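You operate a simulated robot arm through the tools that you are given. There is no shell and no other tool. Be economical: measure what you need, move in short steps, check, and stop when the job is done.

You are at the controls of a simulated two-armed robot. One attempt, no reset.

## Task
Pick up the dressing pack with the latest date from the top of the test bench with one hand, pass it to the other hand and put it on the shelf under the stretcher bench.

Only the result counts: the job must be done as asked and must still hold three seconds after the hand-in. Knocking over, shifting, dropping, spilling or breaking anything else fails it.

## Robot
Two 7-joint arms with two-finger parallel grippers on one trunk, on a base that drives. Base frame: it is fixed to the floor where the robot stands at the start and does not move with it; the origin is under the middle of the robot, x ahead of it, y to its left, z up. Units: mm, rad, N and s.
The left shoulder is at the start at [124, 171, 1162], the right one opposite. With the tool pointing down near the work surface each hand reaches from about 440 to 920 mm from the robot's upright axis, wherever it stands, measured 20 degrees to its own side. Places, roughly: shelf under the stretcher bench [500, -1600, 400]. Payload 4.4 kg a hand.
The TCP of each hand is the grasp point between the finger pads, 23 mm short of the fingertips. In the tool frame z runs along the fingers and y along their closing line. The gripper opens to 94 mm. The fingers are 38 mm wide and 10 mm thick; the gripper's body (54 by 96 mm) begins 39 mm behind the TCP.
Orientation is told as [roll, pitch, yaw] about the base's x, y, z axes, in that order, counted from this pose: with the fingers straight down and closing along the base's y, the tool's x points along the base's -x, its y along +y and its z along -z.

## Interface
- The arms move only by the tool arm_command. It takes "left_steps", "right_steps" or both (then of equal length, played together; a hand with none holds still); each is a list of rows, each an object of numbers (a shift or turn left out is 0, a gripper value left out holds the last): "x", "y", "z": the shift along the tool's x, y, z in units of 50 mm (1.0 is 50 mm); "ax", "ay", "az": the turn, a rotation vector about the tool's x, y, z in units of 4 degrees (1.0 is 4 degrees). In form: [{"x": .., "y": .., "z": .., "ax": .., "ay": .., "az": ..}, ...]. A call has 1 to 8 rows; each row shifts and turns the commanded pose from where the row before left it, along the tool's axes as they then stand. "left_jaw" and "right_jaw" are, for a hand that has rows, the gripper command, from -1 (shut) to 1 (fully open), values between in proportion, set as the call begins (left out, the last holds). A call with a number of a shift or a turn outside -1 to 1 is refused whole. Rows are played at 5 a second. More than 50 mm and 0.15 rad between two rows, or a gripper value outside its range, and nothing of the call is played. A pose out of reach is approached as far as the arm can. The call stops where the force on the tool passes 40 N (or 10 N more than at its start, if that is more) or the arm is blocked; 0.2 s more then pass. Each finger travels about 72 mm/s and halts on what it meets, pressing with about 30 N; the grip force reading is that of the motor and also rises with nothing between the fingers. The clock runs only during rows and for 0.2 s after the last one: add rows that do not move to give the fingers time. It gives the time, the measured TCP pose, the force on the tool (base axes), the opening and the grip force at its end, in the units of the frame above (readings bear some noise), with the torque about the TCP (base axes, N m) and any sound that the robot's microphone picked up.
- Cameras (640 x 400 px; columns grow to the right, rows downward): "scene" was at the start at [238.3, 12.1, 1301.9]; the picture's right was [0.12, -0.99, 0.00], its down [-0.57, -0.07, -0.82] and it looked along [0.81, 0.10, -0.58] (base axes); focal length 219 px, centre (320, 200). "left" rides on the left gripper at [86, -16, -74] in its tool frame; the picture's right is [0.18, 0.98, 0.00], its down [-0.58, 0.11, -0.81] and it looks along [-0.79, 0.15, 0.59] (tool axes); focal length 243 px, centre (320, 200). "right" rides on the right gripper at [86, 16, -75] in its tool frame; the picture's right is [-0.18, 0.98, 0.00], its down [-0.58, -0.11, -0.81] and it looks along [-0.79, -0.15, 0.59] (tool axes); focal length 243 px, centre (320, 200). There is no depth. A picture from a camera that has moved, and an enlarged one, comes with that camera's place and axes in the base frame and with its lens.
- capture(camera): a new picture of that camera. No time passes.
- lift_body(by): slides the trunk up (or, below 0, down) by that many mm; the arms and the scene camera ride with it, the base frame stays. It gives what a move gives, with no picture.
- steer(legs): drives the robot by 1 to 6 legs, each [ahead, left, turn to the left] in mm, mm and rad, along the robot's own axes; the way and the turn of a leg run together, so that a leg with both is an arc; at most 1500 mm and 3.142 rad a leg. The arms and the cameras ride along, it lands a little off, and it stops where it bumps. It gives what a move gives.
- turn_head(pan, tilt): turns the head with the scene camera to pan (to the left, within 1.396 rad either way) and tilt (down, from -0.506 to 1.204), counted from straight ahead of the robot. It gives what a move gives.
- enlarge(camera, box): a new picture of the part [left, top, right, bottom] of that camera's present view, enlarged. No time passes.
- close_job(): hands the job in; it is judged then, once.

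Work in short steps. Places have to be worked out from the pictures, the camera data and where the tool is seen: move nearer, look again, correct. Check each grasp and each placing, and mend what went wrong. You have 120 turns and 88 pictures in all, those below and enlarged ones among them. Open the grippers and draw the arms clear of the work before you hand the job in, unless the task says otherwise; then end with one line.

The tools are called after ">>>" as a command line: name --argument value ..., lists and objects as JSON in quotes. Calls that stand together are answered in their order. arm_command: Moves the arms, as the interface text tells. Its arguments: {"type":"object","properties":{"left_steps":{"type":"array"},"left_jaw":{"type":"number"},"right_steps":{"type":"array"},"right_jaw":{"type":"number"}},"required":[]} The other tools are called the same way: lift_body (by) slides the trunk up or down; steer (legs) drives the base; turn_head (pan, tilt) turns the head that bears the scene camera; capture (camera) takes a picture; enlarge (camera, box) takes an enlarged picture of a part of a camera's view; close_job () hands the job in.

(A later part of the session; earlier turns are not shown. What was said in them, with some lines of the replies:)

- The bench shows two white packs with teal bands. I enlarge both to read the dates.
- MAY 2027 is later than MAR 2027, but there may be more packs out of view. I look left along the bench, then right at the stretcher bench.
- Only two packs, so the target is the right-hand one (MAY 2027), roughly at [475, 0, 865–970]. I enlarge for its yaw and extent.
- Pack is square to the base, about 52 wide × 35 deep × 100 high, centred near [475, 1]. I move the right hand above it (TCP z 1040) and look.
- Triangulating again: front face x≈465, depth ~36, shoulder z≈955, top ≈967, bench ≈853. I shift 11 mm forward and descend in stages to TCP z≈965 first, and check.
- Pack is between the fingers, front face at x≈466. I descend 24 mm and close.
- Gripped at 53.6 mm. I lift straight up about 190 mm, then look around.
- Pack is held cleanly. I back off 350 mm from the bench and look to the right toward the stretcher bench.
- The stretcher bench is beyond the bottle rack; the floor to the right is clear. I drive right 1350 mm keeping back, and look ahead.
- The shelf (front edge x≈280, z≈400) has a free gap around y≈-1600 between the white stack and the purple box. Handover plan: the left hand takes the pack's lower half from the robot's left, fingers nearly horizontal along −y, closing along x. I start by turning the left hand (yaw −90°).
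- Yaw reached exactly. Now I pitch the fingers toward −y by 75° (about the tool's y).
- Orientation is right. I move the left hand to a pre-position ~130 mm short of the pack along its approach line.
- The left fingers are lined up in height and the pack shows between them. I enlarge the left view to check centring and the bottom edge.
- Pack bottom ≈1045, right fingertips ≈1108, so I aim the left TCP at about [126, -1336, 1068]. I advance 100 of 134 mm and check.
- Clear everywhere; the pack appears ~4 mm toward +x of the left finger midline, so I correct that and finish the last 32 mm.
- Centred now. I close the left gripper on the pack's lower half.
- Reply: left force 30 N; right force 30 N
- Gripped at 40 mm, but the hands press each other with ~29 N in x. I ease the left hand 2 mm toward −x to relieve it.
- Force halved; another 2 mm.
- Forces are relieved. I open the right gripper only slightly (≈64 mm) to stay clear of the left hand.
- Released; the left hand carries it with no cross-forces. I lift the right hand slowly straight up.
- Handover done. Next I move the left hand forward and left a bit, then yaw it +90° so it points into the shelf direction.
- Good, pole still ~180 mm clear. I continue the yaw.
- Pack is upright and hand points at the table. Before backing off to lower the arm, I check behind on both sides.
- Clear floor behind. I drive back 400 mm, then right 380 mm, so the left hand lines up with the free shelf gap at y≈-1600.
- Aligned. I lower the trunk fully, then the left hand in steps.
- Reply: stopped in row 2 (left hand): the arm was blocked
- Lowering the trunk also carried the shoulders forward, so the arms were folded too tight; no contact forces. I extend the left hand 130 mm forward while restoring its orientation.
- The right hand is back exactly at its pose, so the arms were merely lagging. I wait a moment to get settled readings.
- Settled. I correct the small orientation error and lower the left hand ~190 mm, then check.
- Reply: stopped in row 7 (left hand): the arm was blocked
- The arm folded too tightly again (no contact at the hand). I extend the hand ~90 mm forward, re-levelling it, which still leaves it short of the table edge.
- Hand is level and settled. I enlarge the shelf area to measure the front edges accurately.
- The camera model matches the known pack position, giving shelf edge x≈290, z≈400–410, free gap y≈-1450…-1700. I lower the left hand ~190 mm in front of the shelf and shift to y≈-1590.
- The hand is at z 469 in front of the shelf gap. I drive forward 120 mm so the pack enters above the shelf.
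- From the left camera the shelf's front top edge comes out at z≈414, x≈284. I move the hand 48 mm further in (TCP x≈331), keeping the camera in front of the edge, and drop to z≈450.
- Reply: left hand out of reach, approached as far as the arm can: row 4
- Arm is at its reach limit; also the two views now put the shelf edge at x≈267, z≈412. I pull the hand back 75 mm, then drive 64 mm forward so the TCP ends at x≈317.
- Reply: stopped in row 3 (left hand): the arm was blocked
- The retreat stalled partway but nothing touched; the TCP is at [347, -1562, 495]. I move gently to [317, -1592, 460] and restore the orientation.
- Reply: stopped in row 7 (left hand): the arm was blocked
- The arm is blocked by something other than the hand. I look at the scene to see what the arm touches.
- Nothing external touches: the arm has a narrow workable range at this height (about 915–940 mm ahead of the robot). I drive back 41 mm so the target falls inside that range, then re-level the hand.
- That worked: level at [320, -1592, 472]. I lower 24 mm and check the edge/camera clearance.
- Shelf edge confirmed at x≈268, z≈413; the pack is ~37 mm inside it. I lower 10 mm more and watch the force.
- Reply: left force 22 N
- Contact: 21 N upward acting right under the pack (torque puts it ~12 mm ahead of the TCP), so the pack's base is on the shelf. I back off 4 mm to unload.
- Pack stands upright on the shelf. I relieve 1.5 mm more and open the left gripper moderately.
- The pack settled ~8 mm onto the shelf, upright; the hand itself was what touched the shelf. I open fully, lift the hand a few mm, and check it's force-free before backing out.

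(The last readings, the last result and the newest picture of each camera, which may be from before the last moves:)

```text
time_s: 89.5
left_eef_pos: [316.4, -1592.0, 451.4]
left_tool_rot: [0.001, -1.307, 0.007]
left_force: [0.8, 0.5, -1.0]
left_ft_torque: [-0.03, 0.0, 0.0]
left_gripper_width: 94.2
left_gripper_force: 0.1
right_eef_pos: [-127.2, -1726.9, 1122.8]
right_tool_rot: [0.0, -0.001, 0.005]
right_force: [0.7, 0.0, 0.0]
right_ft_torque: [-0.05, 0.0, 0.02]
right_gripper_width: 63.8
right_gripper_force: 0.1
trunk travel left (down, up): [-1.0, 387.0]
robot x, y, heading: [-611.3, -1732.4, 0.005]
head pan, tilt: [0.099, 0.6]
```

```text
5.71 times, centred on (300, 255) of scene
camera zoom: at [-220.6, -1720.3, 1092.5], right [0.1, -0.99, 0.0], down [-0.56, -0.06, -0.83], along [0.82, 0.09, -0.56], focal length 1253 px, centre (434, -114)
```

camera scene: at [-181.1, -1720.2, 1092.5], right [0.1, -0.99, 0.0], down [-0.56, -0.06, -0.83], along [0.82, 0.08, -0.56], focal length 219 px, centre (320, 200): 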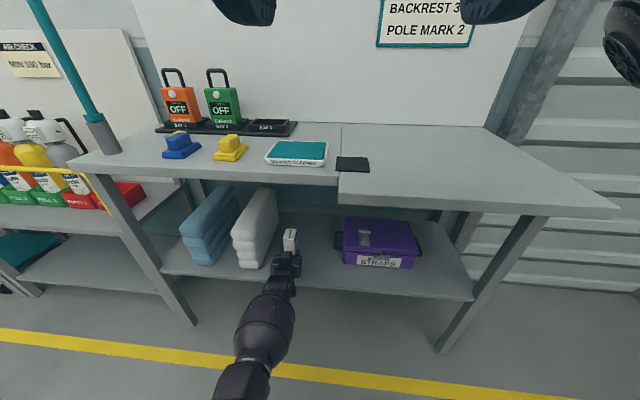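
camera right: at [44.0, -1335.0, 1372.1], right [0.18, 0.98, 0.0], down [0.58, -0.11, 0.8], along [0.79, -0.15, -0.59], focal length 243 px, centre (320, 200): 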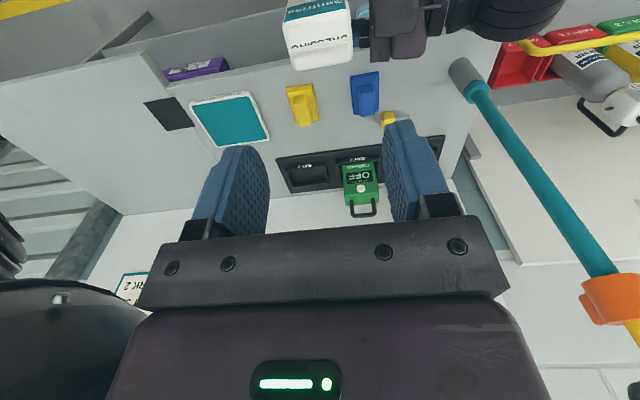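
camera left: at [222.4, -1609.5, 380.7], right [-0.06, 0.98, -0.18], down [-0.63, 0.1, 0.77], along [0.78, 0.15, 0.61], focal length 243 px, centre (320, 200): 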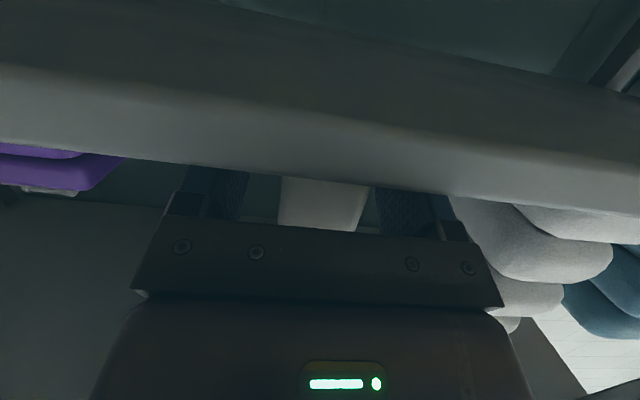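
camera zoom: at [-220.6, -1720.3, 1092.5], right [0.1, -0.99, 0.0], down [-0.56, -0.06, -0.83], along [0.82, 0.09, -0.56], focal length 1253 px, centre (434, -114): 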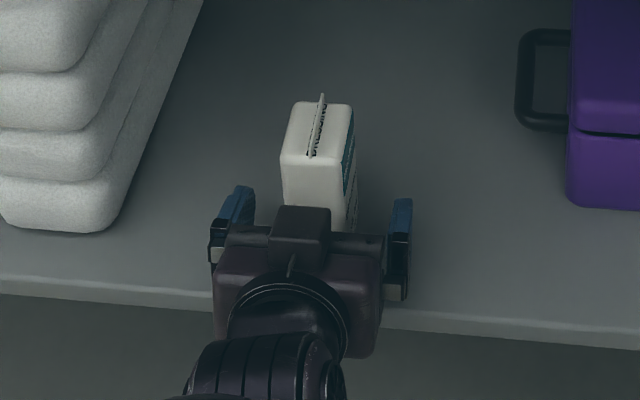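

The hand is free of force and the pack did not move. I back the robot straight out 250 mm.

>>> steer --legs '[[-250, 0, 0]]'

>>> enlarge --camera "scene" --box '[190, 140, 430, 290]'

>>> capture --camera "scene"

```text
time_s: 91.3
left_eef_pos: [75.2, -1583.8, 451.4]
left_tool_rot: [0.002, -1.308, 0.017]
left_force: [-0.1, 0.1, -0.5]
left_ft_torque: [0.03, 0.01, 0.0]
left_gripper_width: 94.0
left_gripper_force: 0.1
right_eef_pos: [-368.3, -1724.9, 1122.8]
right_tool_rot: [-0.001, 0.0, 0.015]
right_force: [0.2, 0.2, 0.5]
right_ft_torque: [0.02, -0.02, 0.0]
right_gripper_width: 63.9
right_gripper_force: 0.1
trunk travel left (down, up): [-1.0, 387.0]
robot x, y, heading: [-849.1, -1734.5, 0.016]
head pan, tilt: [0.099, 0.6]
```

```text
2.67 times, centred on (310, 215) of scene
camera zoom: at [-461.2, -1718.6, 1092.7], right [0.11, -0.99, 0.0], down [-0.56, -0.06, -0.83], along [0.82, 0.09, -0.56], focal length 585 px, centre (347, 160)
```

zoom: 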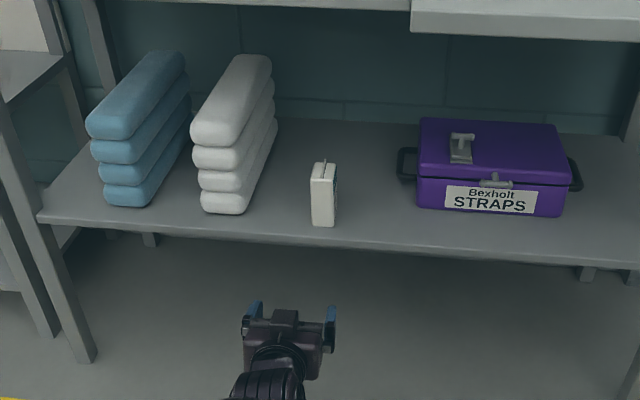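

```text
22 pictures are left
camera scene: at [-461.2, -1718.6, 1092.7], right [0.11, -0.99, 0.0], down [-0.56, -0.06, -0.83], along [0.82, 0.09, -0.56], focal length 219 px, centre (320, 200)
```

scene: 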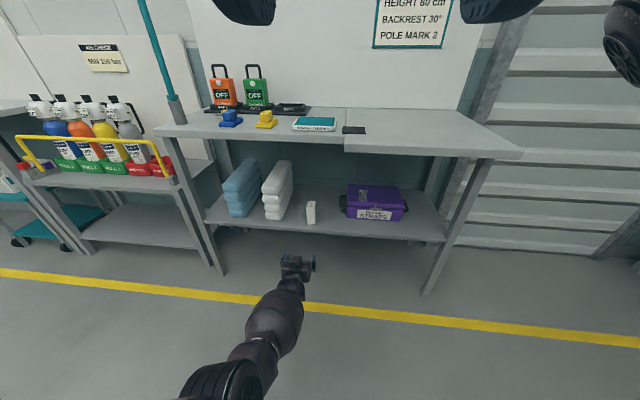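

The MAY 2027 pack stands upright on the shelf, nothing else has moved, and both arms are clear. I open the right gripper fully, then hand in.

>>> arm_command --right_steps '[{}, {}, {}]' --right_jaw 1

>>> close_job

```text
time_s: 92.1
left_eef_pos: [73.5, -1584.8, 450.5]
left_tool_rot: [0.001, -1.306, 0.017]
left_force: [-0.5, 0.2, 0.4]
left_ft_torque: [0.04, -0.02, 0.02]
left_gripper_width: 93.8
left_gripper_force: 0.2
right_eef_pos: [-368.6, -1724.2, 1122.6]
right_tool_rot: [-0.001, 0.001, 0.014]
right_force: [-0.7, 0.0, 0.2]
right_ft_torque: [0.02, 0.0, -0.04]
right_gripper_width: 93.9
right_gripper_force: 0.1
trunk travel left (down, up): [-1.0, 387.0]
robot x, y, heading: [-854.9, -1731.9, 0.017]
head pan, tilt: [0.099, 0.6]
```

```text
The job is handed in.
```

The dressing pack with the latest date (MAY 2027) was picked up with the right hand, passed to the left, and now stands upright on the shelf under the stretcher bench; the last pictures showed nothing else disturbed, and the job is handed in.
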